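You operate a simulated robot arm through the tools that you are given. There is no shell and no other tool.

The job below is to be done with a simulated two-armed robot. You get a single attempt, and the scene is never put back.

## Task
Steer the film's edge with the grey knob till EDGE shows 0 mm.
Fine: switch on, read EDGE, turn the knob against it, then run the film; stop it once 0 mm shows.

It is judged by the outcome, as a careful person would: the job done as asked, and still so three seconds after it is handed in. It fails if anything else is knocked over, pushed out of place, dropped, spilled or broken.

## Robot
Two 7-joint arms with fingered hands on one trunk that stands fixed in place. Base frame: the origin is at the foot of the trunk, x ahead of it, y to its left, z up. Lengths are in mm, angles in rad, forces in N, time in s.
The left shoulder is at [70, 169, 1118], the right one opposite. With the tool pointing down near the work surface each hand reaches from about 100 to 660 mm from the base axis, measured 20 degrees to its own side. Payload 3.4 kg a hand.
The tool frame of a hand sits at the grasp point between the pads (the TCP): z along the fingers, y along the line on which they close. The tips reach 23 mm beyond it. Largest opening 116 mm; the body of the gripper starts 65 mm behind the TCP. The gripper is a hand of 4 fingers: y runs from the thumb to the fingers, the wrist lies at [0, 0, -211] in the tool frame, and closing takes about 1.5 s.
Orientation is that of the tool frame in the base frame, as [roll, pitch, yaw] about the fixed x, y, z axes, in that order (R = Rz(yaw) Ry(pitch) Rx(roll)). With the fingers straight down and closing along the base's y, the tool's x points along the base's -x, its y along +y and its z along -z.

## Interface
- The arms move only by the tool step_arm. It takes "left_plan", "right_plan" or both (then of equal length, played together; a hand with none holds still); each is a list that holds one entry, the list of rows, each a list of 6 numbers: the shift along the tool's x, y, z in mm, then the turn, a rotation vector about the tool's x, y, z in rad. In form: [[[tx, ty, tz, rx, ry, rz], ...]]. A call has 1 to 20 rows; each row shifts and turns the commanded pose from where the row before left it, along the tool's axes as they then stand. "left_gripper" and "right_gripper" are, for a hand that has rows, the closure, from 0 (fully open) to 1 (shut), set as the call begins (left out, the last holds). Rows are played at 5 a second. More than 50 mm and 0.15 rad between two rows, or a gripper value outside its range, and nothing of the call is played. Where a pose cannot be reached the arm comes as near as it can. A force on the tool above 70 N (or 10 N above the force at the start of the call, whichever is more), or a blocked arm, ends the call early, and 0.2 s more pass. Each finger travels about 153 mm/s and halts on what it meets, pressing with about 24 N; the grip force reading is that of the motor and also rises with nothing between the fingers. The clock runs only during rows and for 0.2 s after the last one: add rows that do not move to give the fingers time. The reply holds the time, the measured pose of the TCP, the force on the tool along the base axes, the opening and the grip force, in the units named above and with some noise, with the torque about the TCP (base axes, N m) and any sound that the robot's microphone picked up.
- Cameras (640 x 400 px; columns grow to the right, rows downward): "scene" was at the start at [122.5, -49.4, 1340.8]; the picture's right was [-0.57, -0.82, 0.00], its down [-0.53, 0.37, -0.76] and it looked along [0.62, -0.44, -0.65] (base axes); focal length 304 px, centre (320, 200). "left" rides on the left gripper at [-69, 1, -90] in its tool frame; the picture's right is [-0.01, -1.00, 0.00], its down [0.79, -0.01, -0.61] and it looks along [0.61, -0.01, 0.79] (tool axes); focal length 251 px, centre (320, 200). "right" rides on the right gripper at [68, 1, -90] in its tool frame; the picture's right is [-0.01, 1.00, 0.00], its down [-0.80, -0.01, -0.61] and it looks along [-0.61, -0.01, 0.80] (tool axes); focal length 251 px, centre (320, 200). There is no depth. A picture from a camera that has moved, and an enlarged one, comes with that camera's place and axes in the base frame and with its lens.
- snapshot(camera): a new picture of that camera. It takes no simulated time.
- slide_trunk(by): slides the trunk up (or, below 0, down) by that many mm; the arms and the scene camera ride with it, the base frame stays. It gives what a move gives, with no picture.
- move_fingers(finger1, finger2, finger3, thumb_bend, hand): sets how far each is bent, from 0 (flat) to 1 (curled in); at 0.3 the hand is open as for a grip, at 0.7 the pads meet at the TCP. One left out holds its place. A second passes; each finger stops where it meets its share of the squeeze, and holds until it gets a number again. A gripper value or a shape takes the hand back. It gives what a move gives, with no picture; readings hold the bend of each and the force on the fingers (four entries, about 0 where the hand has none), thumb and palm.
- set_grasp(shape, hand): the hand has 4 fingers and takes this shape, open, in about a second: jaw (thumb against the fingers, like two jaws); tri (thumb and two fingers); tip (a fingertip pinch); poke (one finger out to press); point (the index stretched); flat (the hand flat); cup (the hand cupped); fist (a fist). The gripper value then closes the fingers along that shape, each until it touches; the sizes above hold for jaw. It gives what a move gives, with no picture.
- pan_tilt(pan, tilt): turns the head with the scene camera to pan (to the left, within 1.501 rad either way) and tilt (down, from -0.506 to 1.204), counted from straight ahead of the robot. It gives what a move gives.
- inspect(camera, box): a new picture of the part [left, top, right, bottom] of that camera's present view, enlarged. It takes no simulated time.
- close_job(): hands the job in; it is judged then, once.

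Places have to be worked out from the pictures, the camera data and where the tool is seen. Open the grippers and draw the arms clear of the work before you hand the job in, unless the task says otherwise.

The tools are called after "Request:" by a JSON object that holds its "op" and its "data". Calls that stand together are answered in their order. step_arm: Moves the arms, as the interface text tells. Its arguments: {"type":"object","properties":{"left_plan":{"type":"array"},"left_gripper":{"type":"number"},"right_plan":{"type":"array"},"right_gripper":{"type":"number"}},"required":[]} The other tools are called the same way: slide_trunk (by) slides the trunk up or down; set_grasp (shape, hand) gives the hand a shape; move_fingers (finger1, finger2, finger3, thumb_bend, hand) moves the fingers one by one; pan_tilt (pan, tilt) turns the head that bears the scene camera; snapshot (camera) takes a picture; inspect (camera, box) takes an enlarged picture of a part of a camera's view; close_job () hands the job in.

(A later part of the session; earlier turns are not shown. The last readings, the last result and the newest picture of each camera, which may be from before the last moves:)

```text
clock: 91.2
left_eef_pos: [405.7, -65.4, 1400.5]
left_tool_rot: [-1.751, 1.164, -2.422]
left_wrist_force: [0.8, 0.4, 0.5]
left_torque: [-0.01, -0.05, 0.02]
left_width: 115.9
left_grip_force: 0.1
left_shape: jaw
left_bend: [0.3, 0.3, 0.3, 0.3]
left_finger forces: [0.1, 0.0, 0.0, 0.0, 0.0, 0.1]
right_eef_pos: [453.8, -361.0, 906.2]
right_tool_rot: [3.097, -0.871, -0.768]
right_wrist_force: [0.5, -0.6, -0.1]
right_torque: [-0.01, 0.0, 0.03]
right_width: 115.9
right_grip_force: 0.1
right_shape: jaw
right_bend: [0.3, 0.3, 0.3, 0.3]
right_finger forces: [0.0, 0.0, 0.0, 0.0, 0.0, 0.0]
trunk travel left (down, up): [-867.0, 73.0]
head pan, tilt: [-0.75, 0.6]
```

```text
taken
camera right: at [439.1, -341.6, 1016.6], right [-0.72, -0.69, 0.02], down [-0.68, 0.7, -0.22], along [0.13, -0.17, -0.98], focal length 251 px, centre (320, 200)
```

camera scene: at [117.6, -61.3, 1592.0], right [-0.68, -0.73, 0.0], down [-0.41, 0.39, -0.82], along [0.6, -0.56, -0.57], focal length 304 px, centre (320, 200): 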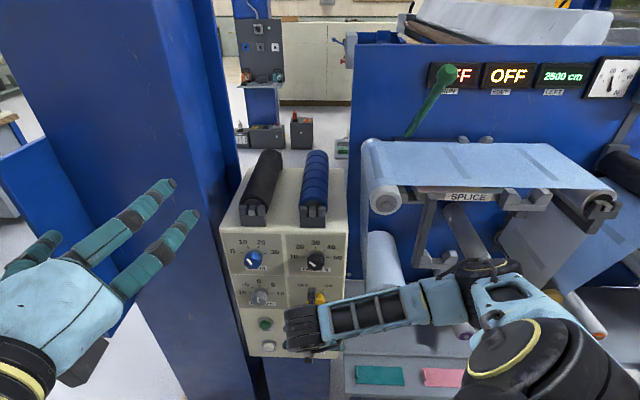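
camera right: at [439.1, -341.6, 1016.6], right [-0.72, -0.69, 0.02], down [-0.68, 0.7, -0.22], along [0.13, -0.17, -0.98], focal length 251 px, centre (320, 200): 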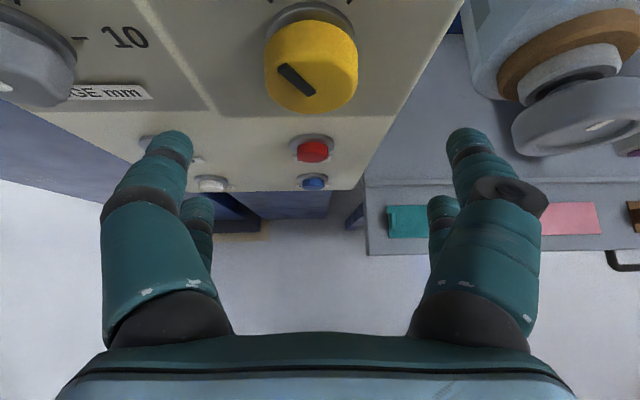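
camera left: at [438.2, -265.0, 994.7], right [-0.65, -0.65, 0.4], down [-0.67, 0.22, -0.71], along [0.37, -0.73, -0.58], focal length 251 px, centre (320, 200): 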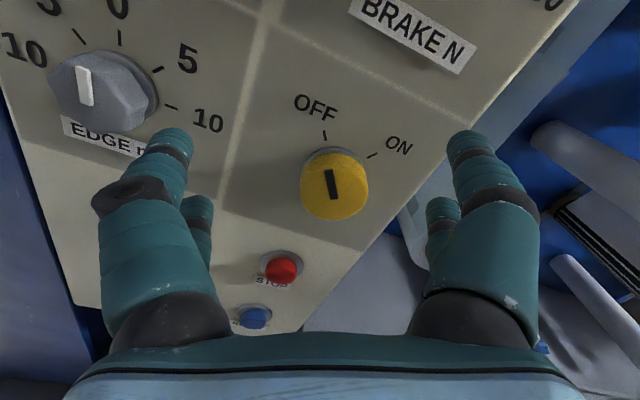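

The switch is well placed between the fingers. Before gripping, I'll test the whole clockwise swing about the panel normal in free space here.

Request:
{"op": "step_arm", "data": {"right_plan": [[[0, 0, 0, 0.0876, -0.002, 0.103], [0, 0, 0, 0.0876, -0.002, 0.103], [0, 0, 0, 0.0876, -0.002, 0.103], [0, 0, 0, 0.0876, -0.002, 0.103], [0, 0, 0, 0.0876, -0.002, 0.103], [0, 0, 0, 0.0876, -0.002, 0.103], [0, 0, 0, 0.0876, -0.002, 0.103], [0, 0, 0, 0.0876, -0.002, 0.103], [0, 0, 0, 0.0876, -0.002, 0.103], [0, 0, 0, 0.0876, -0.002, 0.103], [0, 0, 0, 0, 0, 0]]]}}

Request:
{"op": "snapshot", "data": {"camera": "right"}}

Request:
{"op": "snapshot", "data": {"camera": "scene"}}

```text
clock: 93.6
left_eef_pos: [405.8, -65.2, 1400.6]
left_tool_rot: [-1.753, 1.165, -2.423]
left_wrist_force: [0.6, -0.4, -0.6]
left_torque: [-0.04, 0.03, -0.02]
left_width: 116.2
left_grip_force: 0.1
left_shape: jaw
left_bend: [0.3, 0.3, 0.3, 0.3]
left_finger forces: [0.0, 0.1, 0.0, 0.0, 0.0, 0.0]
right_eef_pos: [607.2, -47.9, 1042.4]
right_tool_rot: [-1.756, -0.185, -1.658]
right_wrist_force: [0.4, 0.2, 0.4]
right_torque: [-0.03, 0.0, -0.02]
right_width: 116.1
right_grip_force: 0.0
right_shape: jaw
right_bend: [0.3, 0.3, 0.3, 0.3]
right_finger forces: [0.0, 0.1, 0.1, 0.0, 0.0, 0.0]
right hand out of reach, approached as far as the arm can: row 2, 3, 4, 5, 6, 7, 8, 9, 10
trunk travel left (down, up): [-867.0, 73.0]
head pan, tilt: [-0.75, 0.6]
```

```text
taken
camera right: at [513.5, -102.7, 1071.9], right [-0.2, -0.16, -0.97], down [-0.52, 0.85, -0.03], along [0.83, 0.5, -0.25], focal length 251 px, centre (320, 200)
```

right: 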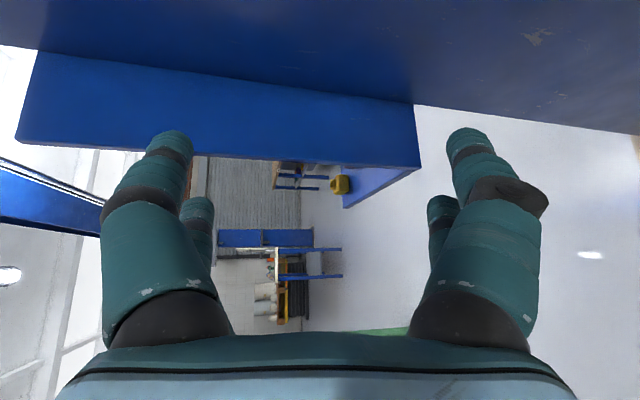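

```text
taken
camera scene: at [118.0, -61.7, 1592.0], right [-0.68, -0.73, 0.0], down [-0.41, 0.39, -0.82], along [0.6, -0.56, -0.57], focal length 304 px, centre (320, 200)
```

scene: 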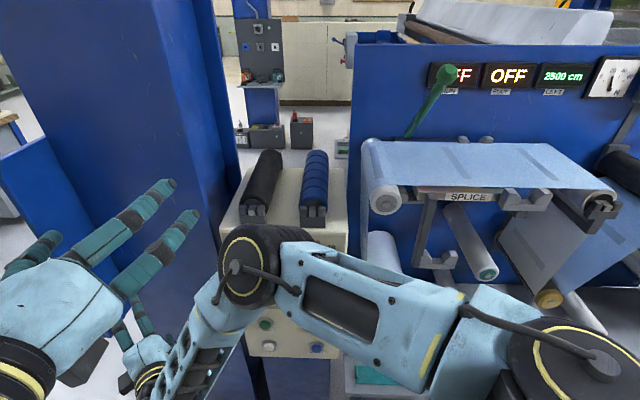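

That swing ran far out of reach and the hand drifted left, though without touching anything. I'll bring it back along the reverse path in small checked stages.

Request:
{"op": "step_arm", "data": {"right_plan": [[[29.5, 20.5, -10.2, -0.0876, 0.002, -0.103], [27.2, 24.2, -8.2, -0.0876, 0.002, -0.103], [24.6, 27.4, -6, -0.0876, 0.002, -0.103], [0, 0, 0, 0, 0, 0]]]}}

Request:
{"op": "snapshot", "data": {"camera": "scene"}}

```text
clock: 94.6
left_eef_pos: [405.8, -63.9, 1400.0]
left_tool_rot: [-1.753, 1.164, -2.42]
left_wrist_force: [0.5, 0.7, 0.3]
left_torque: [0.01, -0.01, 0.0]
left_width: 115.8
left_grip_force: 0.0
left_shape: jaw
left_bend: [0.3, 0.3, 0.3, 0.3]
left_finger forces: [0.0, 0.0, 0.0, 0.0, 0.1, 0.0]
right_eef_pos: [559.7, -134.0, 1010.7]
right_tool_rot: [-2.04, -0.48, -1.543]
right_wrist_force: [-0.4, -0.7, -0.1]
right_torque: [0.0, 0.03, -0.04]
right_width: 116.1
right_grip_force: 0.1
right_shape: jaw
right_bend: [0.3, 0.3, 0.3, 0.3]
right_finger forces: [0.1, 0.1, 0.0, 0.0, 0.1, 0.0]
right hand out of reach, approached as far as the arm can: row 1
trunk travel left (down, up): [-867.0, 73.0]
head pan, tilt: [-0.75, 0.6]
```

```text
taken
camera scene: at [117.8, -60.3, 1592.1], right [-0.68, -0.73, 0.0], down [-0.41, 0.38, -0.83], along [0.6, -0.56, -0.56], focal length 304 px, centre (320, 200)
```

scene: 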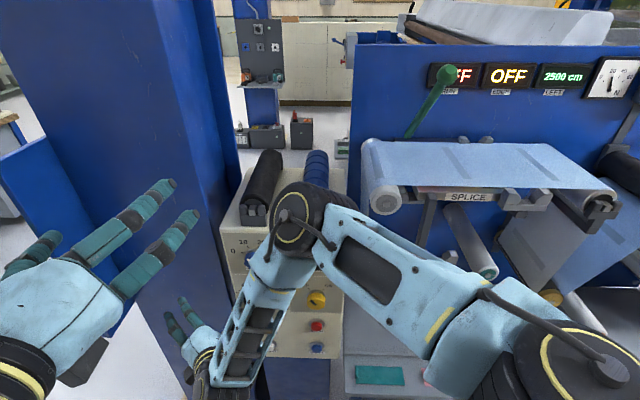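

Following as intended. Continuing the return.

Request:
{"op": "step_arm", "data": {"right_plan": [[[21.7, 30.2, -3.4, -0.0876, 0.002, -0.103], [18.4, 32.4, -0.6, -0.0876, 0.002, -0.103], [15.1, 34.1, 2.3, -0.0876, 0.002, -0.103], [11.5, 35.1, 5.4, -0.0876, 0.002, -0.103], [0, 0, 0, 0, 0, 0]]]}}

Request:
{"op": "snapshot", "data": {"camera": "scene"}}

```text
clock: 95.8
left_eef_pos: [406.4, -64.9, 1400.1]
left_tool_rot: [-1.754, 1.165, -2.423]
left_wrist_force: [0.8, -0.4, 0.3]
left_torque: [0.01, 0.03, -0.01]
left_width: 115.8
left_grip_force: 0.1
left_shape: jaw
left_bend: [0.3, 0.3, 0.3, 0.3]
left_finger forces: [0.1, 0.0, 0.0, 0.0, 0.0, 0.1]
right_eef_pos: [494.5, -260.1, 959.1]
right_tool_rot: [-2.6, -0.786, -1.203]
right_wrist_force: [-0.3, -0.4, 0.0]
right_torque: [0.01, -0.01, 0.01]
right_width: 116.0
right_grip_force: 0.0
right_shape: jaw
right_bend: [0.3, 0.3, 0.3, 0.3]
right_finger forces: [0.0, 0.0, 0.0, 0.1, 0.0, 0.0]
trunk travel left (down, up): [-867.0, 73.0]
head pan, tilt: [-0.75, 0.6]
```

```text
taken
camera scene: at [117.9, -60.7, 1592.0], right [-0.68, -0.73, 0.0], down [-0.41, 0.39, -0.83], along [0.6, -0.56, -0.56], focal length 304 px, centre (320, 200)
```

scene: 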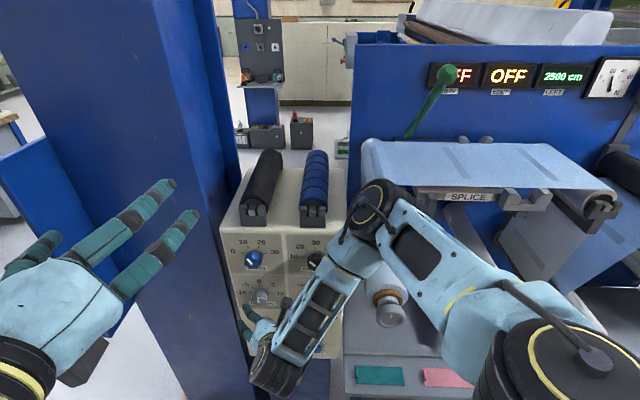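

No flags now. Finishing the return to the tilted pose in front of the switch.

Request:
{"op": "step_arm", "data": {"right_plan": [[[7.8, 35.5, 8.4, -0.0876, 0.002, -0.103], [4.2, 35.2, 11.5, -0.0876, 0.002, -0.103], [0.7, 25, 10, -0.0876, 0.002, -0.103], [0, 0, 0, 0, 0, 0]]]}}

Request:
{"op": "snapshot", "data": {"camera": "right"}}

Request:
{"op": "snapshot", "data": {"camera": "scene"}}

```text
clock: 96.8
left_eef_pos: [407.1, -64.4, 1399.4]
left_tool_rot: [-1.753, 1.165, -2.421]
left_wrist_force: [0.4, -0.8, -0.5]
left_torque: [-0.01, 0.0, -0.01]
left_width: 116.1
left_grip_force: 0.1
left_shape: jaw
left_bend: [0.3, 0.3, 0.3, 0.3]
left_finger forces: [0.0, 0.0, 0.1, 0.0, 0.0, 0.1]
right_eef_pos: [453.4, -346.7, 924.7]
right_tool_rot: [3.09, -0.869, -0.765]
right_wrist_force: [0.5, -0.4, -0.7]
right_torque: [-0.03, 0.01, -0.02]
right_width: 116.1
right_grip_force: 0.0
right_shape: jaw
right_bend: [0.3, 0.3, 0.3, 0.3]
right_finger forces: [0.0, 0.1, 0.0, 0.1, 0.0, 0.1]
trunk travel left (down, up): [-867.0, 73.0]
head pan, tilt: [-0.75, 0.6]
```

```text
taken
camera right: at [438.9, -326.0, 1036.6], right [-0.72, -0.69, 0.03], down [-0.68, 0.7, -0.22], along [0.13, -0.18, -0.98], focal length 251 px, centre (320, 200)
```

right: 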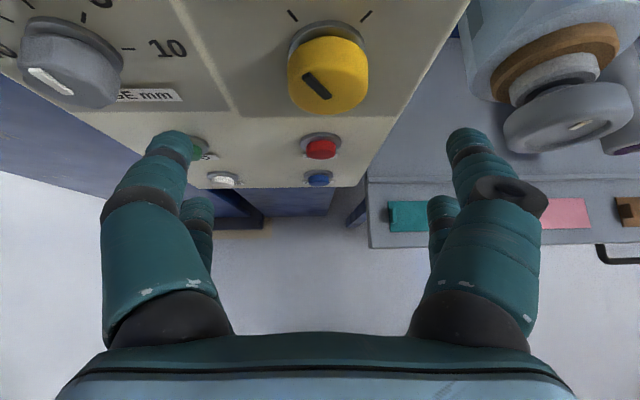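

```text
taken
camera scene: at [117.8, -61.1, 1592.0], right [-0.68, -0.73, 0.0], down [-0.41, 0.39, -0.82], along [0.6, -0.56, -0.57], focal length 304 px, centre (320, 200)
```

scene: 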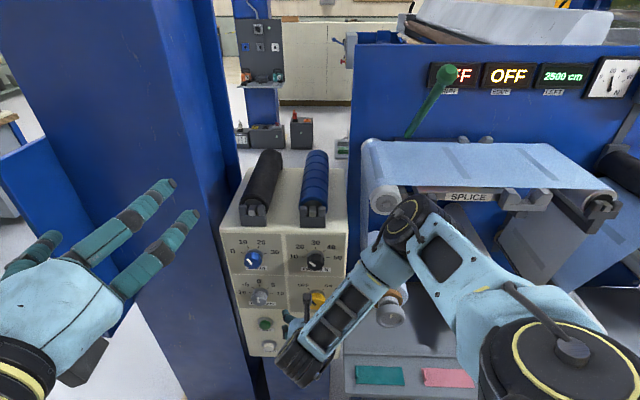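

Recovered. Last time the level pose worked with the trunk near its top, before I over-stretched the arm; I'll repeat that (stopping ~9° short of level) and then trade trunk height for forward reach in small steps.

Request:
{"op": "slide_trunk", "data": {"by": 66}}

Request:
{"op": "step_arm", "data": {"right_plan": [[[-24, -1, 20, 0, 0, 0], [-24, -1, 20, 0, 0, 0], [-24, -1, 20, 0, 0, 0], [8, -3, 10, 0, 0.1, 0], [8, -3, 10, 0, 0.1, 0], [0, 0, 0, 0, 0, 0]]]}}

Request:
{"op": "snapshot", "data": {"camera": "right"}}

```text
clock: 97.9
left_eef_pos: [406.3, -64.9, 1466.0]
left_tool_rot: [-1.753, 1.164, -2.422]
left_wrist_force: [-0.5, -0.8, 0.5]
left_torque: [-0.01, 0.0, 0.0]
left_width: 115.7
left_grip_force: 0.0
left_shape: jaw
left_bend: [0.3, 0.3, 0.3, 0.3]
left_finger forces: [0.0, 0.0, 0.0, 0.0, 0.0, 0.1]
right_eef_pos: [453.4, -346.1, 990.9]
right_tool_rot: [3.09, -0.869, -0.764]
right_wrist_force: [-0.8, -0.2, 0.8]
right_torque: [0.0, -0.02, -0.01]
right_width: 116.3
right_grip_force: 0.1
right_shape: jaw
right_bend: [0.3, 0.3, 0.3, 0.3]
right_finger forces: [0.0, 0.0, 0.0, 0.0, 0.1, 0.1]
trunk travel left (down, up): [-933.0, 7.0]
head pan, tilt: [-0.75, 0.6]
```

```text
clock: 99.3
left_eef_pos: [405.6, -64.4, 1466.1]
left_tool_rot: [-1.754, 1.164, -2.422]
left_wrist_force: [0.1, -0.8, -0.3]
left_torque: [0.01, 0.0, 0.01]
left_width: 115.9
left_grip_force: 0.1
left_shape: jaw
left_bend: [0.3, 0.3, 0.3, 0.3]
left_finger forces: [0.0, 0.0, 0.0, 0.0, 0.0, 0.0]
right_eef_pos: [474.0, -358.4, 898.0]
right_tool_rot: [3.075, -1.069, -0.743]
right_wrist_force: [-0.4, 0.7, 0.7]
right_torque: [-0.01, -0.01, 0.02]
right_width: 115.8
right_grip_force: 0.0
right_shape: jaw
right_bend: [0.3, 0.3, 0.3, 0.3]
right_finger forces: [0.0, 0.0, 0.0, 0.0, 0.0, 0.1]
trunk travel left (down, up): [-933.0, 7.0]
head pan, tilt: [-0.75, 0.6]
```

```text
taken
camera right: at [445.4, -324.1, 1002.5], right [-0.72, -0.69, 0.02], down [-0.64, 0.65, -0.41], along [0.27, -0.31, -0.91], focal length 251 px, centre (320, 200)
```

right: 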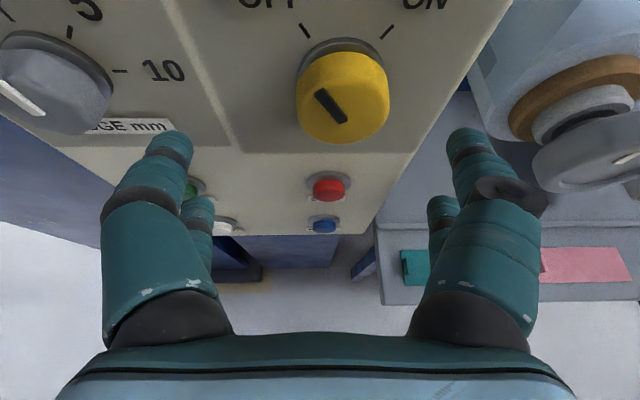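

Reachable and well centred. Next: shift ~13 mm right, a bit forward, and pitch up to about 15° below level.

Request:
{"op": "step_arm", "data": {"right_plan": [[[4, 6.5, 10, 0, 0.12, 0], [4, 6.5, 10, 0, 0.12, 0], [0, 0, 0, 0, 0, 0]]]}}

Request:
{"op": "snapshot", "data": {"camera": "right"}}

```text
clock: 100.1
left_eef_pos: [405.7, -65.1, 1465.7]
left_tool_rot: [-1.753, 1.165, -2.423]
left_wrist_force: [0.1, -0.5, 0.3]
left_torque: [-0.02, 0.01, -0.02]
left_width: 115.8
left_grip_force: 0.0
left_shape: jaw
left_bend: [0.3, 0.3, 0.3, 0.3]
left_finger forces: [0.1, 0.0, 0.0, 0.0, 0.0, 0.0]
right_eef_pos: [479.6, -384.3, 897.0]
right_tool_rot: [3.019, -1.309, -0.683]
right_wrist_force: [0.1, 0.1, -0.9]
right_torque: [-0.02, 0.0, -0.01]
right_width: 116.1
right_grip_force: 0.1
right_shape: jaw
right_bend: [0.3, 0.3, 0.3, 0.3]
right_finger forces: [0.1, 0.0, 0.0, 0.0, 0.0, 0.1]
trunk travel left (down, up): [-933.0, 7.0]
head pan, tilt: [-0.75, 0.6]
```

```text
taken
camera right: at [434.2, -332.3, 987.6], right [-0.72, -0.69, 0.02], down [-0.56, 0.56, -0.61], along [0.41, -0.45, -0.79], focal length 251 px, centre (320, 200)
```

right: 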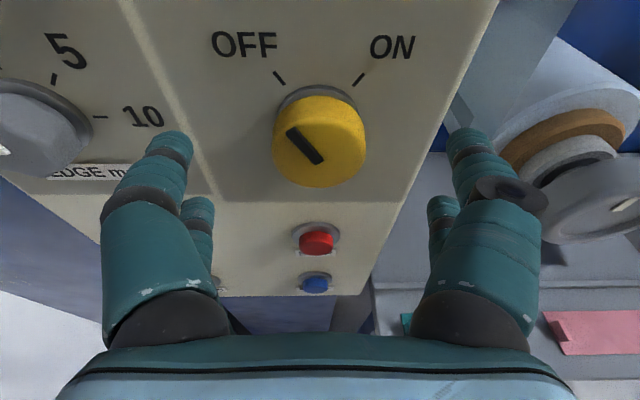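

Centred, 42 mm short of the face. Lower the trunk 10 mm, then move up and in so the pads straddle the knob.

Request:
{"op": "slide_trunk", "data": {"by": -10}}

Request:
{"op": "step_arm", "data": {"right_plan": [[[10, 0, 8, 0, 0, 0], [8, 0, 10, 0, 0, 0], [0, 0, 10, 0, 0, 0], [0, 0, 0, 0, 0, 0]]]}}

Request:
{"op": "snapshot", "data": {"camera": "right"}}

Request:
{"op": "inspect", "data": {"camera": "scene", "box": [210, 250, 410, 375]}}

```text
clock: 100.7
left_eef_pos: [406.4, -65.5, 1456.6]
left_tool_rot: [-1.754, 1.164, -2.424]
left_wrist_force: [0.5, -0.5, -0.2]
left_torque: [0.0, -0.02, 0.0]
left_width: 116.0
left_grip_force: 0.0
left_shape: jaw
left_bend: [0.3, 0.3, 0.3, 0.3]
left_finger forces: [0.0, 0.0, 0.0, 0.0, 0.0, 0.0]
right_eef_pos: [480.3, -384.0, 886.6]
right_tool_rot: [3.018, -1.308, -0.682]
right_wrist_force: [-0.6, 0.6, -0.3]
right_torque: [0.0, 0.01, -0.02]
right_width: 116.0
right_grip_force: 0.0
right_shape: jaw
right_bend: [0.3, 0.3, 0.3, 0.3]
right_finger forces: [0.0, 0.0, 0.0, 0.1, 0.0, 0.0]
trunk travel left (down, up): [-923.0, 17.0]
head pan, tilt: [-0.75, 0.6]
```

```text
clock: 101.7
left_eef_pos: [405.7, -65.2, 1455.5]
left_tool_rot: [-1.753, 1.165, -2.423]
left_wrist_force: [0.2, 0.0, 0.7]
left_torque: [0.04, -0.02, 0.01]
left_width: 116.0
left_grip_force: 0.1
left_shape: jaw
left_bend: [0.3, 0.3, 0.3, 0.3]
left_finger forces: [0.1, 0.0, 0.0, 0.1, 0.0, 0.0]
right_eef_pos: [501.3, -405.7, 898.2]
right_tool_rot: [3.017, -1.309, -0.679]
right_wrist_force: [-1.4, 0.1, -0.2]
right_torque: [0.01, 0.01, 0.06]
right_width: 116.1
right_grip_force: 0.0
right_shape: jaw
right_bend: [0.3, 0.3, 0.3, 0.3]
right_finger forces: [0.1, 0.1, 0.1, 0.0, 0.9, 0.0]
trunk travel left (down, up): [-923.0, 17.0]
head pan, tilt: [-0.75, 0.6]
```

```text
taken
camera right: at [456.4, -354.5, 988.1], right [-0.72, -0.69, 0.02], down [-0.56, 0.56, -0.61], along [0.41, -0.45, -0.79], focal length 251 px, centre (320, 200)
```

right: 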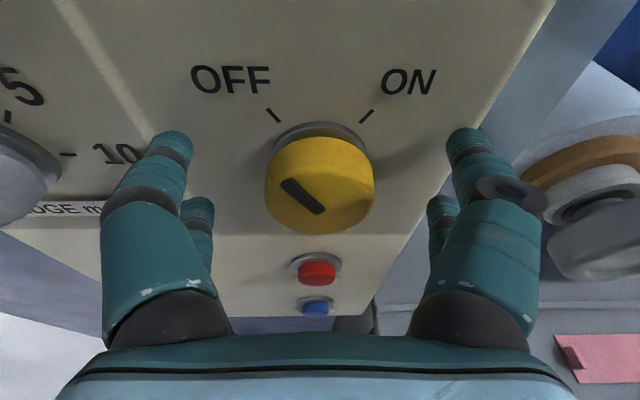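

```text
3.20 times, centred on (310, 312) of scene
camera zoom: at [117.4, -60.7, 1648.1], right [-0.68, -0.73, 0.0], down [-0.41, 0.39, -0.83], along [0.6, -0.56, -0.56], focal length 974 px, centre (352, -160)
```

zoom: 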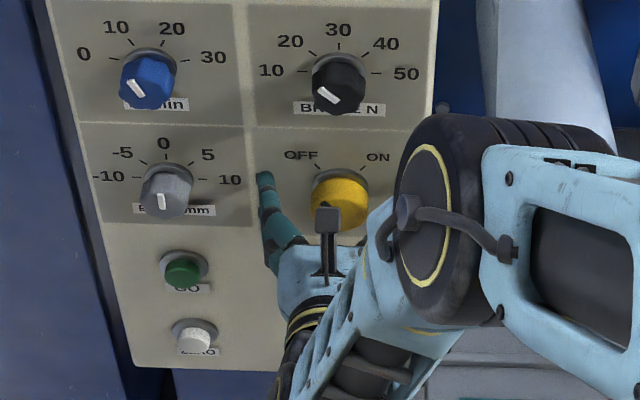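

The knob now sits right between the pads, with the tool centre about at its face. I'll go in 4 mm more and close the right hand on it.

Request:
{"op": "step_arm", "data": {"right_plan": [[[3, 0, 4, 0, 0, 0], [0, 0, 0, 0, 0, 0]]]}}

Request:
{"op": "step_arm", "data": {"right_plan": [[[0, 0, 0, 0, 0, 0], [0, 0, 0, 0, 0, 0], [0, 0, 0, 0, 0, 0], [0, 0, 0, 0, 0, 0], [0, 0, 0, 0, 0, 0], [0, 0, 0, 0, 0, 0], [0, 0, 0, 0, 0, 0]]], "right_gripper": 0.8}}

Request:
{"op": "snapshot", "data": {"camera": "right"}}

```text
clock: 102.2
left_eef_pos: [402.7, -63.5, 1456.5]
left_tool_rot: [-1.75, 1.164, -2.418]
left_wrist_force: [0.3, -0.2, 0.7]
left_torque: [0.01, 0.01, -0.01]
left_width: 115.7
left_grip_force: 0.0
left_shape: jaw
left_bend: [0.3, 0.3, 0.3, 0.3]
left_finger forces: [0.0, 0.1, 0.0, 0.1, 0.1, 0.1]
right_eef_pos: [503.7, -407.8, 900.3]
right_tool_rot: [3.018, -1.308, -0.68]
right_wrist_force: [-11.7, 7.1, -3.3]
right_torque: [-0.14, -0.02, 0.8]
right_width: 115.8
right_grip_force: 0.1
right_shape: jaw
right_bend: [0.3, 0.3, 0.3, 0.29]
right_finger forces: [0.5, 0.0, 0.1, 0.0, 13.2, 0.0]
trunk travel left (down, up): [-923.0, 17.0]
head pan, tilt: [-0.75, 0.6]
```

```text
clock: 103.8
left_eef_pos: [400.8, -60.2, 1457.8]
left_tool_rot: [-1.742, 1.165, -2.412]
left_wrist_force: [-0.2, 0.8, -0.4]
left_torque: [-0.02, -0.02, 0.01]
left_width: 116.1
left_grip_force: 0.1
left_shape: jaw
left_bend: [0.3, 0.3, 0.3, 0.3]
left_finger forces: [0.1, 0.0, 0.1, 0.1, 0.0, 0.1]
right_eef_pos: [501.4, -406.4, 901.1]
right_tool_rot: [3.014, -1.308, -0.678]
right_wrist_force: [-30.5, 25.0, -17.1]
right_torque: [0.71, 0.85, -0.07]
right_width: 24.1
right_grip_force: 23.9
right_shape: jaw
right_bend: [0.75, 0.57, 0.55, 0.83]
right_finger forces: [17.0, 39.5, 38.8, 0.0, 14.7, 0.0]
trunk travel left (down, up): [-923.0, 17.0]
head pan, tilt: [-0.75, 0.6]
```

```text
taken
camera right: at [455.3, -354.1, 991.1], right [-0.72, -0.69, 0.02], down [-0.56, 0.56, -0.61], along [0.41, -0.45, -0.79], focal length 251 px, centre (320, 200)
```

right: 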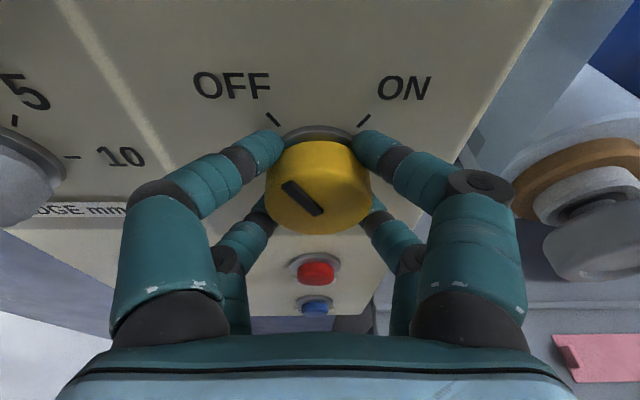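

The hand has the knob, but fingertips press on the panel with about 40 N. I'll back off about 5 mm to relieve that while keeping the grip.

Request:
{"op": "step_arm", "data": {"right_plan": [[[-1, 0, -2.5, 0, 0, 0], [-1, 0, -2.5, 0, 0, 0], [0, 0, 0, 0, 0, 0]]]}}

Request:
{"op": "snapshot", "data": {"camera": "right"}}

```text
clock: 104.7
left_eef_pos: [403.6, -64.1, 1457.4]
left_tool_rot: [-1.747, 1.164, -2.416]
left_wrist_force: [-0.7, 0.0, -0.5]
left_torque: [0.04, -0.02, 0.03]
left_width: 115.8
left_grip_force: 0.2
left_shape: jaw
left_bend: [0.3, 0.3, 0.3, 0.3]
left_finger forces: [0.0, 0.1, 0.0, 0.0, 0.1, 0.0]
right_eef_pos: [501.1, -405.2, 901.4]
right_tool_rot: [3.017, -1.313, -0.686]
right_wrist_force: [-19.5, 12.5, -12.1]
right_torque: [0.55, 0.65, -0.08]
right_width: 23.4
right_grip_force: 24.2
right_shape: jaw
right_bend: [0.75, 0.56, 0.54, 0.82]
right_finger forces: [17.8, 37.4, 36.5, 0.0, 14.5, 0.0]
trunk travel left (down, up): [-923.0, 17.0]
head pan, tilt: [-0.75, 0.6]
```

```text
taken
camera right: at [454.7, -353.4, 990.7], right [-0.72, -0.69, 0.02], down [-0.56, 0.56, -0.61], along [0.41, -0.46, -0.79], focal length 251 px, centre (320, 200)
```

right: 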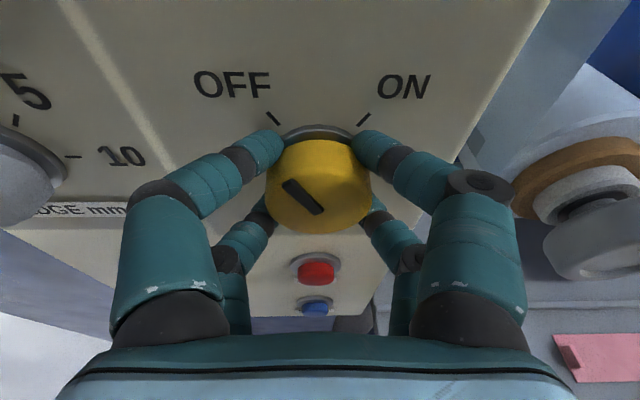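

Force is down to ~26 N and the grip is firm all round. Now turn clockwise, a first part of about 20°, to see if the knob follows.

Request:
{"op": "step_arm", "data": {"right_plan": [[[0, 0, -1, 0.015, 0, 0.118], [0, 0, 0, 0.015, 0, 0.118], [0, 0, 0, 0.015, 0, 0.118], [0, 0, 0, 0, 0, 0]]]}}

Request:
{"op": "snapshot", "data": {"camera": "right"}}

```text
clock: 105.7
left_eef_pos: [391.2, -68.7, 1459.7]
left_tool_rot: [-1.742, 1.173, -2.41]
left_wrist_force: [-0.4, 0.3, 0.2]
left_torque: [0.03, -0.01, -0.02]
left_width: 116.0
left_grip_force: 0.1
left_shape: jaw
left_bend: [0.3, 0.3, 0.3, 0.3]
left_finger forces: [0.0, 0.0, 0.0, 0.0, 0.0, 0.0]
right_eef_pos: [505.4, -401.3, 899.1]
right_tool_rot: [-2.201, -1.158, -1.763]
right_wrist_force: [-33.8, -30.0, 28.8]
right_torque: [-0.48, 0.02, -0.25]
right_width: 20.1
right_grip_force: 24.4
right_shape: jaw
right_bend: [0.73, 0.51, 0.54, 0.84]
right_finger forces: [38.8, 40.9, 25.8, 0.0, 18.9, 0.1]
right hand out of reach, approached as far as the arm can: row 2, 3
trunk travel left (down, up): [-923.0, 17.0]
head pan, tilt: [-0.75, 0.6]
```

```text
taken
camera right: at [437.0, -367.4, 984.2], right [-0.72, -0.61, -0.33], down [-0.35, 0.73, -0.58], along [0.6, -0.3, -0.74], focal length 251 px, centre (320, 200)
```

right: 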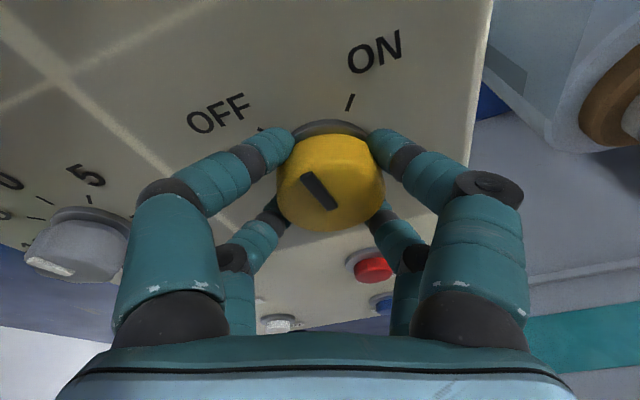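

Force rose to ~54 N and the arm reports a reach limit. I'll look closely at whether the knob followed.

Request:
{"op": "inspect", "data": {"camera": "right", "box": [220, 90, 420, 240]}}

Request:
{"op": "inspect", "data": {"camera": "scene", "box": [260, 270, 380, 345]}}

Request:
{"op": "snapshot", "data": {"camera": "scene"}}

```text
2.67 times, centred on (320, 165) of right
camera zoom: at [437.0, -367.4, 984.2], right [-0.72, -0.61, -0.33], down [-0.35, 0.73, -0.58], along [0.6, -0.3, -0.74], focal length 670 px, centre (320, 293)
```

zoom: 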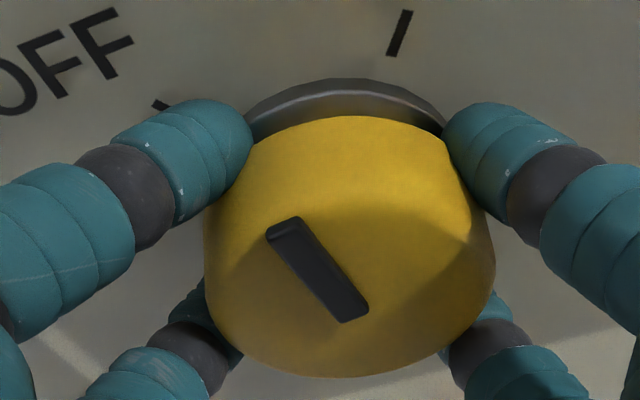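

```text
5.33 times, centred on (320, 308) of scene
camera zoom: at [101.6, -65.2, 1649.5], right [-0.68, -0.73, -0.01], down [-0.4, 0.39, -0.83], along [0.61, -0.56, -0.56], focal length 1623 px, centre (320, -373)
```

zoom: 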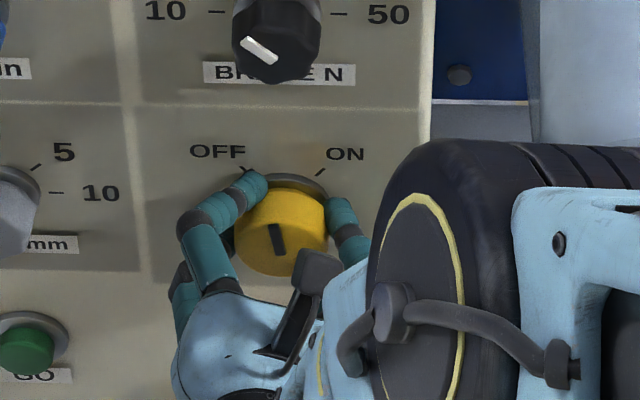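

```text
taken
camera scene: at [101.6, -65.2, 1649.5], right [-0.68, -0.73, -0.01], down [-0.4, 0.39, -0.83], along [0.61, -0.56, -0.56], focal length 304 px, centre (320, 200)
```

scene: 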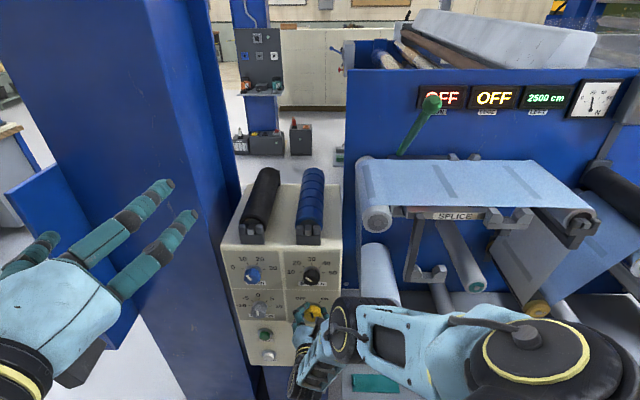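

The knob followed: its pointer is now about 15° short of upright. I'm at the wrist's limit here, so I'll release, and ratchet with a new grip rolled further back.

Request:
{"op": "step_arm", "data": {"right_plan": [[[0, 0, 0, 0, 0, 0], [0, 0, 0, 0, 0, 0], [0, 0, 0, 0, 0, 0], [0, 0, 0, 0, 0, 0], [0, 0, 0, 0, 0, 0], [0, 0, 0, 0, 0, 0]]], "right_gripper": 0.0}}

Request:
{"op": "snapshot", "data": {"camera": "right"}}

Request:
{"op": "inspect", "data": {"camera": "scene", "box": [260, 270, 380, 345]}}

```text
clock: 107.0
left_eef_pos: [405.3, -64.6, 1455.0]
left_tool_rot: [-1.752, 1.165, -2.422]
left_wrist_force: [0.0, -0.2, -0.7]
left_torque: [-0.03, -0.01, 0.02]
left_width: 116.0
left_grip_force: 0.0
left_shape: jaw
left_bend: [0.3, 0.3, 0.3, 0.3]
left_finger forces: [0.0, 0.0, 0.0, 0.0, 0.1, 0.0]
right_eef_pos: [511.3, -395.3, 892.2]
right_tool_rot: [-2.246, -1.156, -1.714]
right_wrist_force: [-2.3, 3.9, 1.5]
right_torque: [-0.17, -0.11, 0.4]
right_width: 116.3
right_grip_force: 0.2
right_shape: jaw
right_bend: [0.3, 0.3, 0.3, 0.26]
right_finger forces: [0.0, 0.0, 0.0, 0.0, 4.9, 0.0]
trunk travel left (down, up): [-923.0, 17.0]
head pan, tilt: [-0.75, 0.6]
```

```text
taken
camera right: at [445.0, -362.1, 978.4], right [-0.72, -0.62, -0.32], down [-0.37, 0.73, -0.57], along [0.59, -0.29, -0.75], focal length 251 px, centre (320, 200)
```

right: 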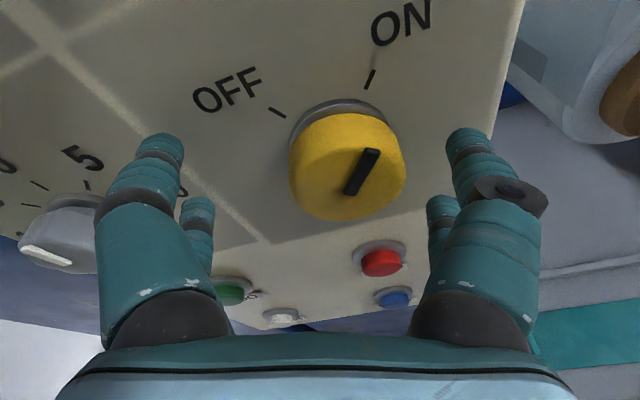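

```text
5.33 times, centred on (320, 308) of scene
camera zoom: at [116.5, -61.0, 1648.1], right [-0.68, -0.73, 0.0], down [-0.41, 0.39, -0.83], along [0.6, -0.56, -0.56], focal length 1623 px, centre (320, -373)
```

zoom: 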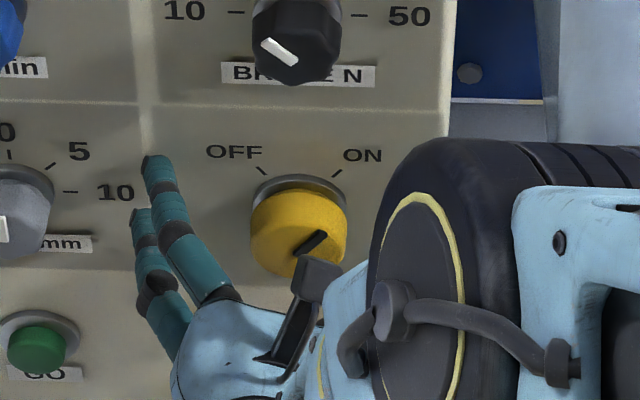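

The switch has snapped over to ON. I'll back the hand off the panel and read the displays.

Request:
{"op": "step_arm", "data": {"right_plan": [[[0, 0, -20, 0, 0, 0], [0, 0, -25, 0, 0, 0], [0, 0, -25, 0, 0, 0], [0, 0, 0, 0, 0, 0]]]}}

Request:
{"op": "snapshot", "data": {"camera": "scene"}}

Request:
{"op": "inspect", "data": {"camera": "scene", "box": [400, 60, 640, 140]}}

Request:
{"op": "inspect", "data": {"camera": "scene", "box": [220, 250, 360, 340]}}

```text
clock: 108.0
left_eef_pos: [406.7, -65.6, 1456.7]
left_tool_rot: [-1.753, 1.164, -2.424]
left_wrist_force: [-0.7, 0.4, -0.5]
left_torque: [0.0, 0.0, 0.0]
left_width: 115.9
left_grip_force: 0.1
left_shape: jaw
left_bend: [0.3, 0.3, 0.3, 0.3]
left_finger forces: [0.0, 0.0, 0.1, 0.0, 0.0, 0.0]
right_eef_pos: [464.9, -346.1, 907.8]
right_tool_rot: [-2.245, -1.158, -1.711]
right_wrist_force: [0.1, -0.3, -0.1]
right_torque: [0.0, 0.0, 0.0]
right_width: 116.0
right_grip_force: 0.1
right_shape: jaw
right_bend: [0.3, 0.3, 0.3, 0.3]
right_finger forces: [0.0, 0.1, 0.0, 0.0, 0.0, 0.0]
right hand out of reach, approached as far as the arm can: row 1
trunk travel left (down, up): [-923.0, 17.0]
head pan, tilt: [-0.75, 0.6]
```

```text
taken
camera scene: at [118.2, -61.3, 1648.0], right [-0.68, -0.73, 0.0], down [-0.41, 0.39, -0.82], along [0.6, -0.56, -0.57], focal length 304 px, centre (320, 200)
```

scene: 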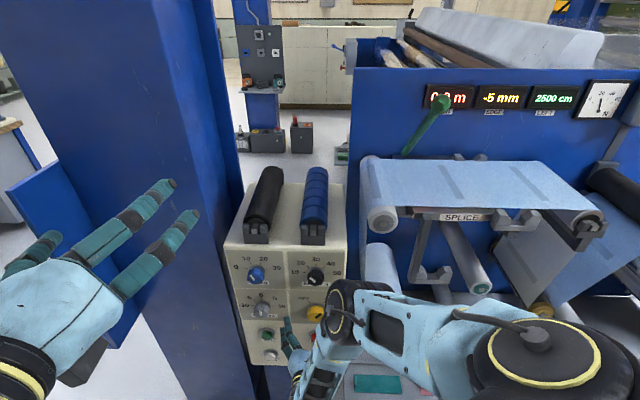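

```text
2.67 times, centred on (520, 100) of scene
camera zoom: at [118.2, -61.3, 1648.0], right [-0.68, -0.73, 0.0], down [-0.41, 0.39, -0.82], along [0.6, -0.56, -0.57], focal length 812 px, centre (-213, 467)
```

zoom: 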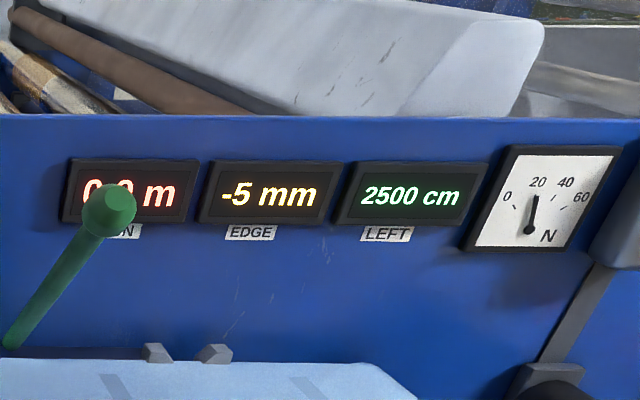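

```text
4.44 times, centred on (290, 295) of scene
camera zoom: at [118.2, -61.3, 1648.0], right [-0.68, -0.73, 0.0], down [-0.41, 0.39, -0.82], along [0.6, -0.56, -0.57], focal length 1352 px, centre (453, -222)
```

zoom: 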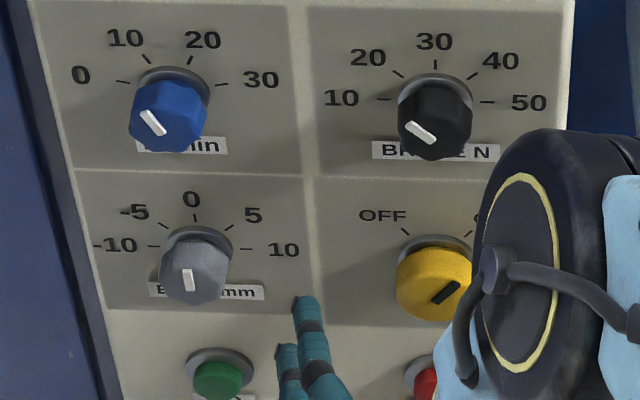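

The machine is on and EDGE reads -5 mm, with the grey knob at 0; so the knob must go to +5 (45° clockwise). The right arm can probably do the grey knob and both buttons too, so I'll first untwist the hand and tilt it down to loosen the wrist.

Request:
{"op": "step_arm", "data": {"right_plan": [[[0, 0, 0, -0.02, -0.0875, -0.082], [0, 0, 0, -0.02, -0.0875, -0.082], [0, 0, 0, -0.02, -0.0875, -0.082], [0, 0, 0, -0.02, -0.0875, -0.082], [0, 0, 0, 0, 0, 0]]]}}

Request:
{"op": "snapshot", "data": {"camera": "right"}}

```text
clock: 109.2
left_eef_pos: [406.9, -65.1, 1454.9]
left_tool_rot: [-1.754, 1.164, -2.422]
left_wrist_force: [-0.3, 0.6, -0.3]
left_torque: [0.0, 0.0, -0.02]
left_width: 115.9
left_grip_force: 0.1
left_shape: jaw
left_bend: [0.3, 0.3, 0.3, 0.3]
left_finger forces: [0.1, 0.0, 0.1, 0.0, 0.0, 0.0]
right_eef_pos: [466.0, -346.0, 908.3]
right_tool_rot: [3.126, -0.96, -0.771]
right_wrist_force: [-0.6, 0.1, 0.9]
right_torque: [0.01, -0.01, -0.01]
right_width: 116.2
right_grip_force: 0.0
right_shape: jaw
right_bend: [0.3, 0.3, 0.3, 0.3]
right_finger forces: [0.1, 0.0, 0.0, 0.1, 0.0, 0.1]
trunk travel left (down, up): [-923.0, 17.0]
head pan, tilt: [-0.75, 0.6]
```

```text
taken
camera right: at [441.2, -322.1, 1017.2], right [-0.71, -0.7, 0.0], down [-0.67, 0.68, -0.3], along [0.21, -0.22, -0.95], focal length 251 px, centre (320, 200)
```

right: 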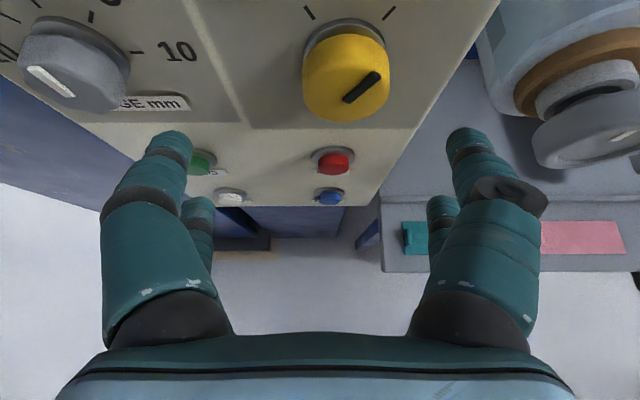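

The hand is tilted about 35° down, with the grey knob at about [621,-305,902]. I'll lower the trunk 70 mm, then move the hand across in front of the grey knob.

Request:
{"op": "slide_trunk", "data": {"by": -70}}

Request:
{"op": "step_arm", "data": {"right_plan": [[[16.6, -34.6, -4.2, 0, 0, 0], [16.6, -34.6, -4.2, 0, 0, 0], [16.6, -34.6, -4.2, 0, 0, 0], [16.6, -34.6, -4.2, 0, 0, 0], [0, 0, 0, 0, 0, 0]]]}}

Request:
{"op": "snapshot", "data": {"camera": "right"}}

Request:
{"op": "snapshot", "data": {"camera": "scene"}}

```text
clock: 110.3
left_eef_pos: [405.7, -64.9, 1385.6]
left_tool_rot: [-1.754, 1.164, -2.423]
left_wrist_force: [0.6, -0.3, 0.4]
left_torque: [0.02, -0.02, 0.03]
left_width: 115.9
left_grip_force: 0.1
left_shape: jaw
left_bend: [0.3, 0.3, 0.3, 0.3]
left_finger forces: [0.0, 0.0, 0.0, 0.0, 0.0, 0.0]
right_eef_pos: [464.4, -346.2, 837.1]
right_tool_rot: [3.128, -0.961, -0.772]
right_wrist_force: [0.3, 0.4, 0.1]
right_torque: [-0.02, -0.01, -0.01]
right_width: 116.2
right_grip_force: 0.0
right_shape: jaw
right_bend: [0.3, 0.3, 0.3, 0.3]
right_finger forces: [0.0, 0.0, 0.1, 0.1, 0.0, 0.0]
trunk travel left (down, up): [-853.0, 87.0]
head pan, tilt: [-0.75, 0.6]
```

```text
clock: 111.5
left_eef_pos: [406.1, -65.1, 1386.5]
left_tool_rot: [-1.755, 1.164, -2.422]
left_wrist_force: [0.2, -0.8, -0.1]
left_torque: [0.01, 0.01, 0.0]
left_width: 116.0
left_grip_force: 0.2
left_shape: jaw
left_bend: [0.3, 0.3, 0.3, 0.3]
left_finger forces: [0.0, 0.0, 0.1, 0.0, 0.1, 0.1]
right_eef_pos: [580.5, -265.9, 900.7]
right_tool_rot: [3.128, -0.962, -0.774]
right_wrist_force: [0.8, -0.2, 0.2]
right_torque: [0.03, 0.03, -0.01]
right_width: 116.1
right_grip_force: 0.0
right_shape: jaw
right_bend: [0.3, 0.3, 0.3, 0.3]
right_finger forces: [0.0, 0.0, 0.0, 0.0, 0.0, 0.0]
trunk travel left (down, up): [-853.0, 87.0]
head pan, tilt: [-0.75, 0.6]
```

```text
taken
camera right: at [556.3, -240.2, 1009.5], right [-0.71, -0.7, 0.0], down [-0.67, 0.68, -0.3], along [0.21, -0.22, -0.95], focal length 251 px, centre (320, 200)
```

right: 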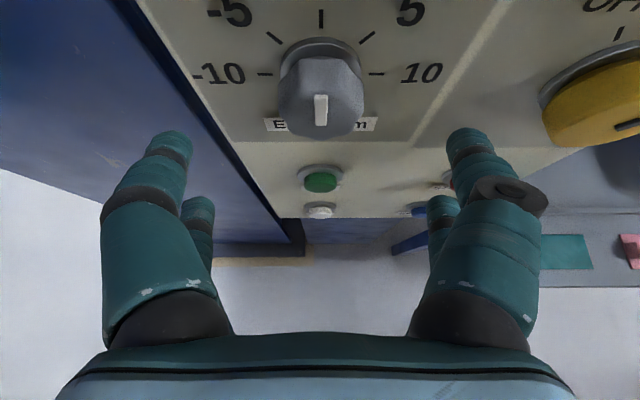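

```text
taken
camera scene: at [117.6, -61.5, 1578.0], right [-0.68, -0.73, 0.0], down [-0.41, 0.39, -0.82], along [0.6, -0.56, -0.57], focal length 304 px, centre (320, 200)
```

scene: 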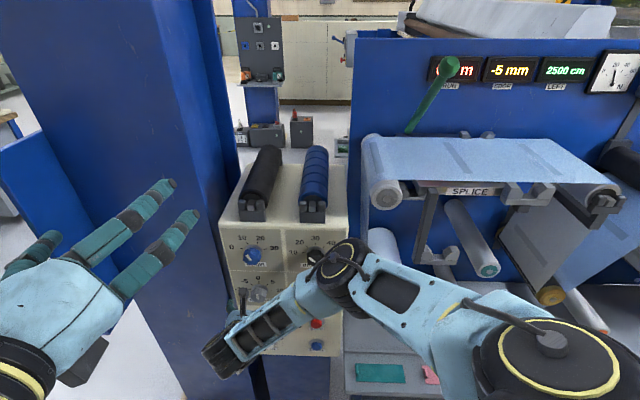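

The right hand is nicely centred on the grey knob, whose pointer is at 0 and whose +5 tick is 45° clockwise. I'll pitch up to ~20° tilt and pre-roll anticlockwise, so the turn stays mid-range.

Request:
{"op": "step_arm", "data": {"right_plan": [[[0, 0, 0, 0, 0.125, 0], [0, 0, 0, 0, 0.125, 0], [0, 0, 0, 0, 0, -0.13], [0, 0, 0, 0, 0, -0.13], [0, 0, 0, 0, 0, 0]]]}}

Request:
{"op": "snapshot", "data": {"camera": "right"}}

```text
clock: 112.7
left_eef_pos: [405.7, -64.6, 1385.3]
left_tool_rot: [-1.755, 1.165, -2.422]
left_wrist_force: [-0.1, 0.2, 0.0]
left_torque: [0.02, 0.01, 0.0]
left_width: 115.9
left_grip_force: 0.0
left_shape: jaw
left_bend: [0.3, 0.3, 0.3, 0.3]
left_finger forces: [0.1, 0.0, 0.1, 0.0, 0.0, 0.0]
right_eef_pos: [580.8, -265.9, 901.5]
right_tool_rot: [2.523, -1.127, -0.123]
right_wrist_force: [0.4, 0.2, 0.1]
right_torque: [0.01, -0.03, 0.0]
right_width: 116.1
right_grip_force: 0.1
right_shape: jaw
right_bend: [0.3, 0.3, 0.3, 0.3]
right_finger forces: [0.0, 0.0, 0.1, 0.1, 0.0, 0.1]
trunk travel left (down, up): [-853.0, 87.0]
head pan, tilt: [-0.75, 0.6]
```

```text
taken
camera right: at [550.5, -209.6, 996.1], right [-0.62, -0.75, 0.24], down [-0.74, 0.45, -0.51], along [0.27, -0.49, -0.83], focal length 251 px, centre (320, 200)
```

right: 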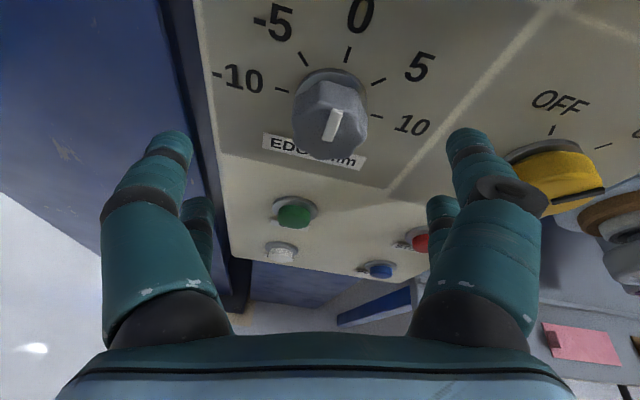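

No limits so far; roll further anticlockwise by 0.39 rad, leaving the whole 45° turn within the comfortable side.

Request:
{"op": "step_arm", "data": {"right_plan": [[[0, 0, 0, 0, 0, -0.13], [0, 0, 0, 0, 0, -0.13], [0, 0, 0, 0, 0, -0.13], [0, 0, 0, 0, 0, 0]]]}}

Request:
{"op": "snapshot", "data": {"camera": "right"}}

```text
clock: 113.7
left_eef_pos: [406.9, -65.6, 1385.9]
left_tool_rot: [-1.754, 1.164, -2.422]
left_wrist_force: [0.0, 0.1, -0.1]
left_torque: [-0.02, 0.01, 0.01]
left_width: 115.7
left_grip_force: 0.0
left_shape: jaw
left_bend: [0.3, 0.3, 0.3, 0.3]
left_finger forces: [0.1, 0.0, 0.0, 0.0, 0.1, 0.1]
right_eef_pos: [580.7, -266.8, 900.8]
right_tool_rot: [2.121, -0.832, 0.359]
right_wrist_force: [0.1, -0.7, 0.0]
right_torque: [-0.02, 0.01, 0.0]
right_width: 116.0
right_grip_force: 0.1
right_shape: jaw
right_bend: [0.3, 0.3, 0.3, 0.3]
right_finger forces: [0.1, 0.0, 0.0, 0.0, 0.0, 0.0]
trunk travel left (down, up): [-853.0, 87.0]
head pan, tilt: [-0.75, 0.6]
```

```text
taken
camera right: at [564.4, -190.3, 985.3], right [-0.41, -0.71, 0.57], down [-0.9, 0.22, -0.38], along [0.14, -0.67, -0.73], focal length 251 px, centre (320, 200)
```

right: 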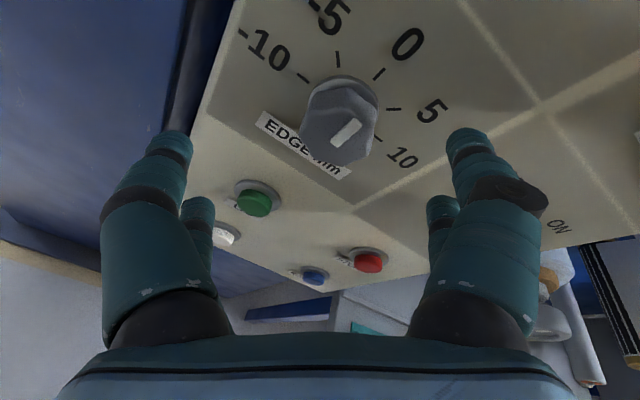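

Roll has range to spare. Given the fingertips touched the panel last time, I'll stop with the tool centre about 23 mm short of the knob face, slightly high to allow for the tilt.

Request:
{"op": "step_arm", "data": {"right_plan": [[[6, 4.8, 14.5, 0, 0, 0], [6, 4.8, 14.5, 0, 0, 0], [0, 0, 0, 0, 0, 0]]]}}

Request:
{"op": "snapshot", "data": {"camera": "right"}}

Request:
{"op": "inspect", "data": {"camera": "scene", "box": [200, 240, 360, 340]}}

```text
clock: 114.5
left_eef_pos: [404.7, -64.0, 1386.3]
left_tool_rot: [-1.75, 1.164, -2.418]
left_wrist_force: [-0.2, 0.3, 0.8]
left_torque: [0.02, 0.03, -0.02]
left_width: 116.0
left_grip_force: 0.1
left_shape: jaw
left_bend: [0.3, 0.3, 0.3, 0.3]
left_finger forces: [0.0, 0.0, 0.0, 0.0, 0.0, 0.0]
right_eef_pos: [602.6, -286.3, 906.4]
right_tool_rot: [2.121, -0.832, 0.358]
right_wrist_force: [-5.1, 6.9, -1.4]
right_torque: [-0.26, -0.3, -0.39]
right_width: 116.0
right_grip_force: 0.1
right_shape: jaw
right_bend: [0.3, 0.3, 0.3, 0.3]
right_finger forces: [8.7, 0.1, 0.0, 0.1, 0.0, 0.1]
trunk travel left (down, up): [-853.0, 87.0]
head pan, tilt: [-0.75, 0.6]
```

```text
taken
camera right: at [586.1, -211.4, 989.9], right [-0.41, -0.71, 0.57], down [-0.9, 0.22, -0.38], along [0.15, -0.67, -0.73], focal length 251 px, centre (320, 200)
```

right: 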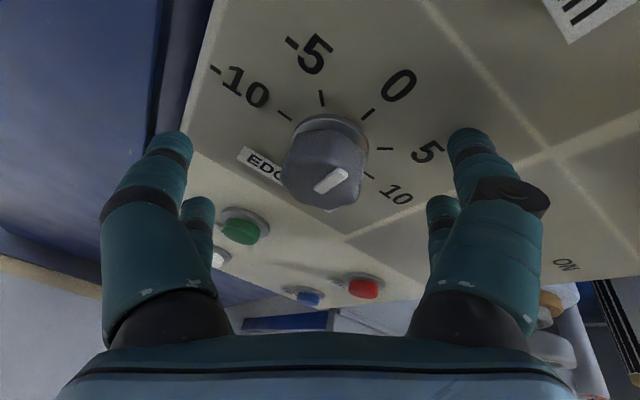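

```text
4.00 times, centred on (280, 290) of scene
camera zoom: at [116.4, -59.4, 1578.2], right [-0.68, -0.73, 0.0], down [-0.41, 0.38, -0.83], along [0.6, -0.56, -0.56], focal length 1217 px, centre (480, -160)
```

zoom: 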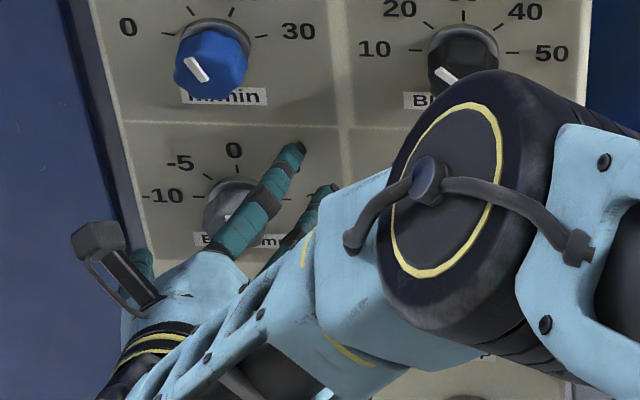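

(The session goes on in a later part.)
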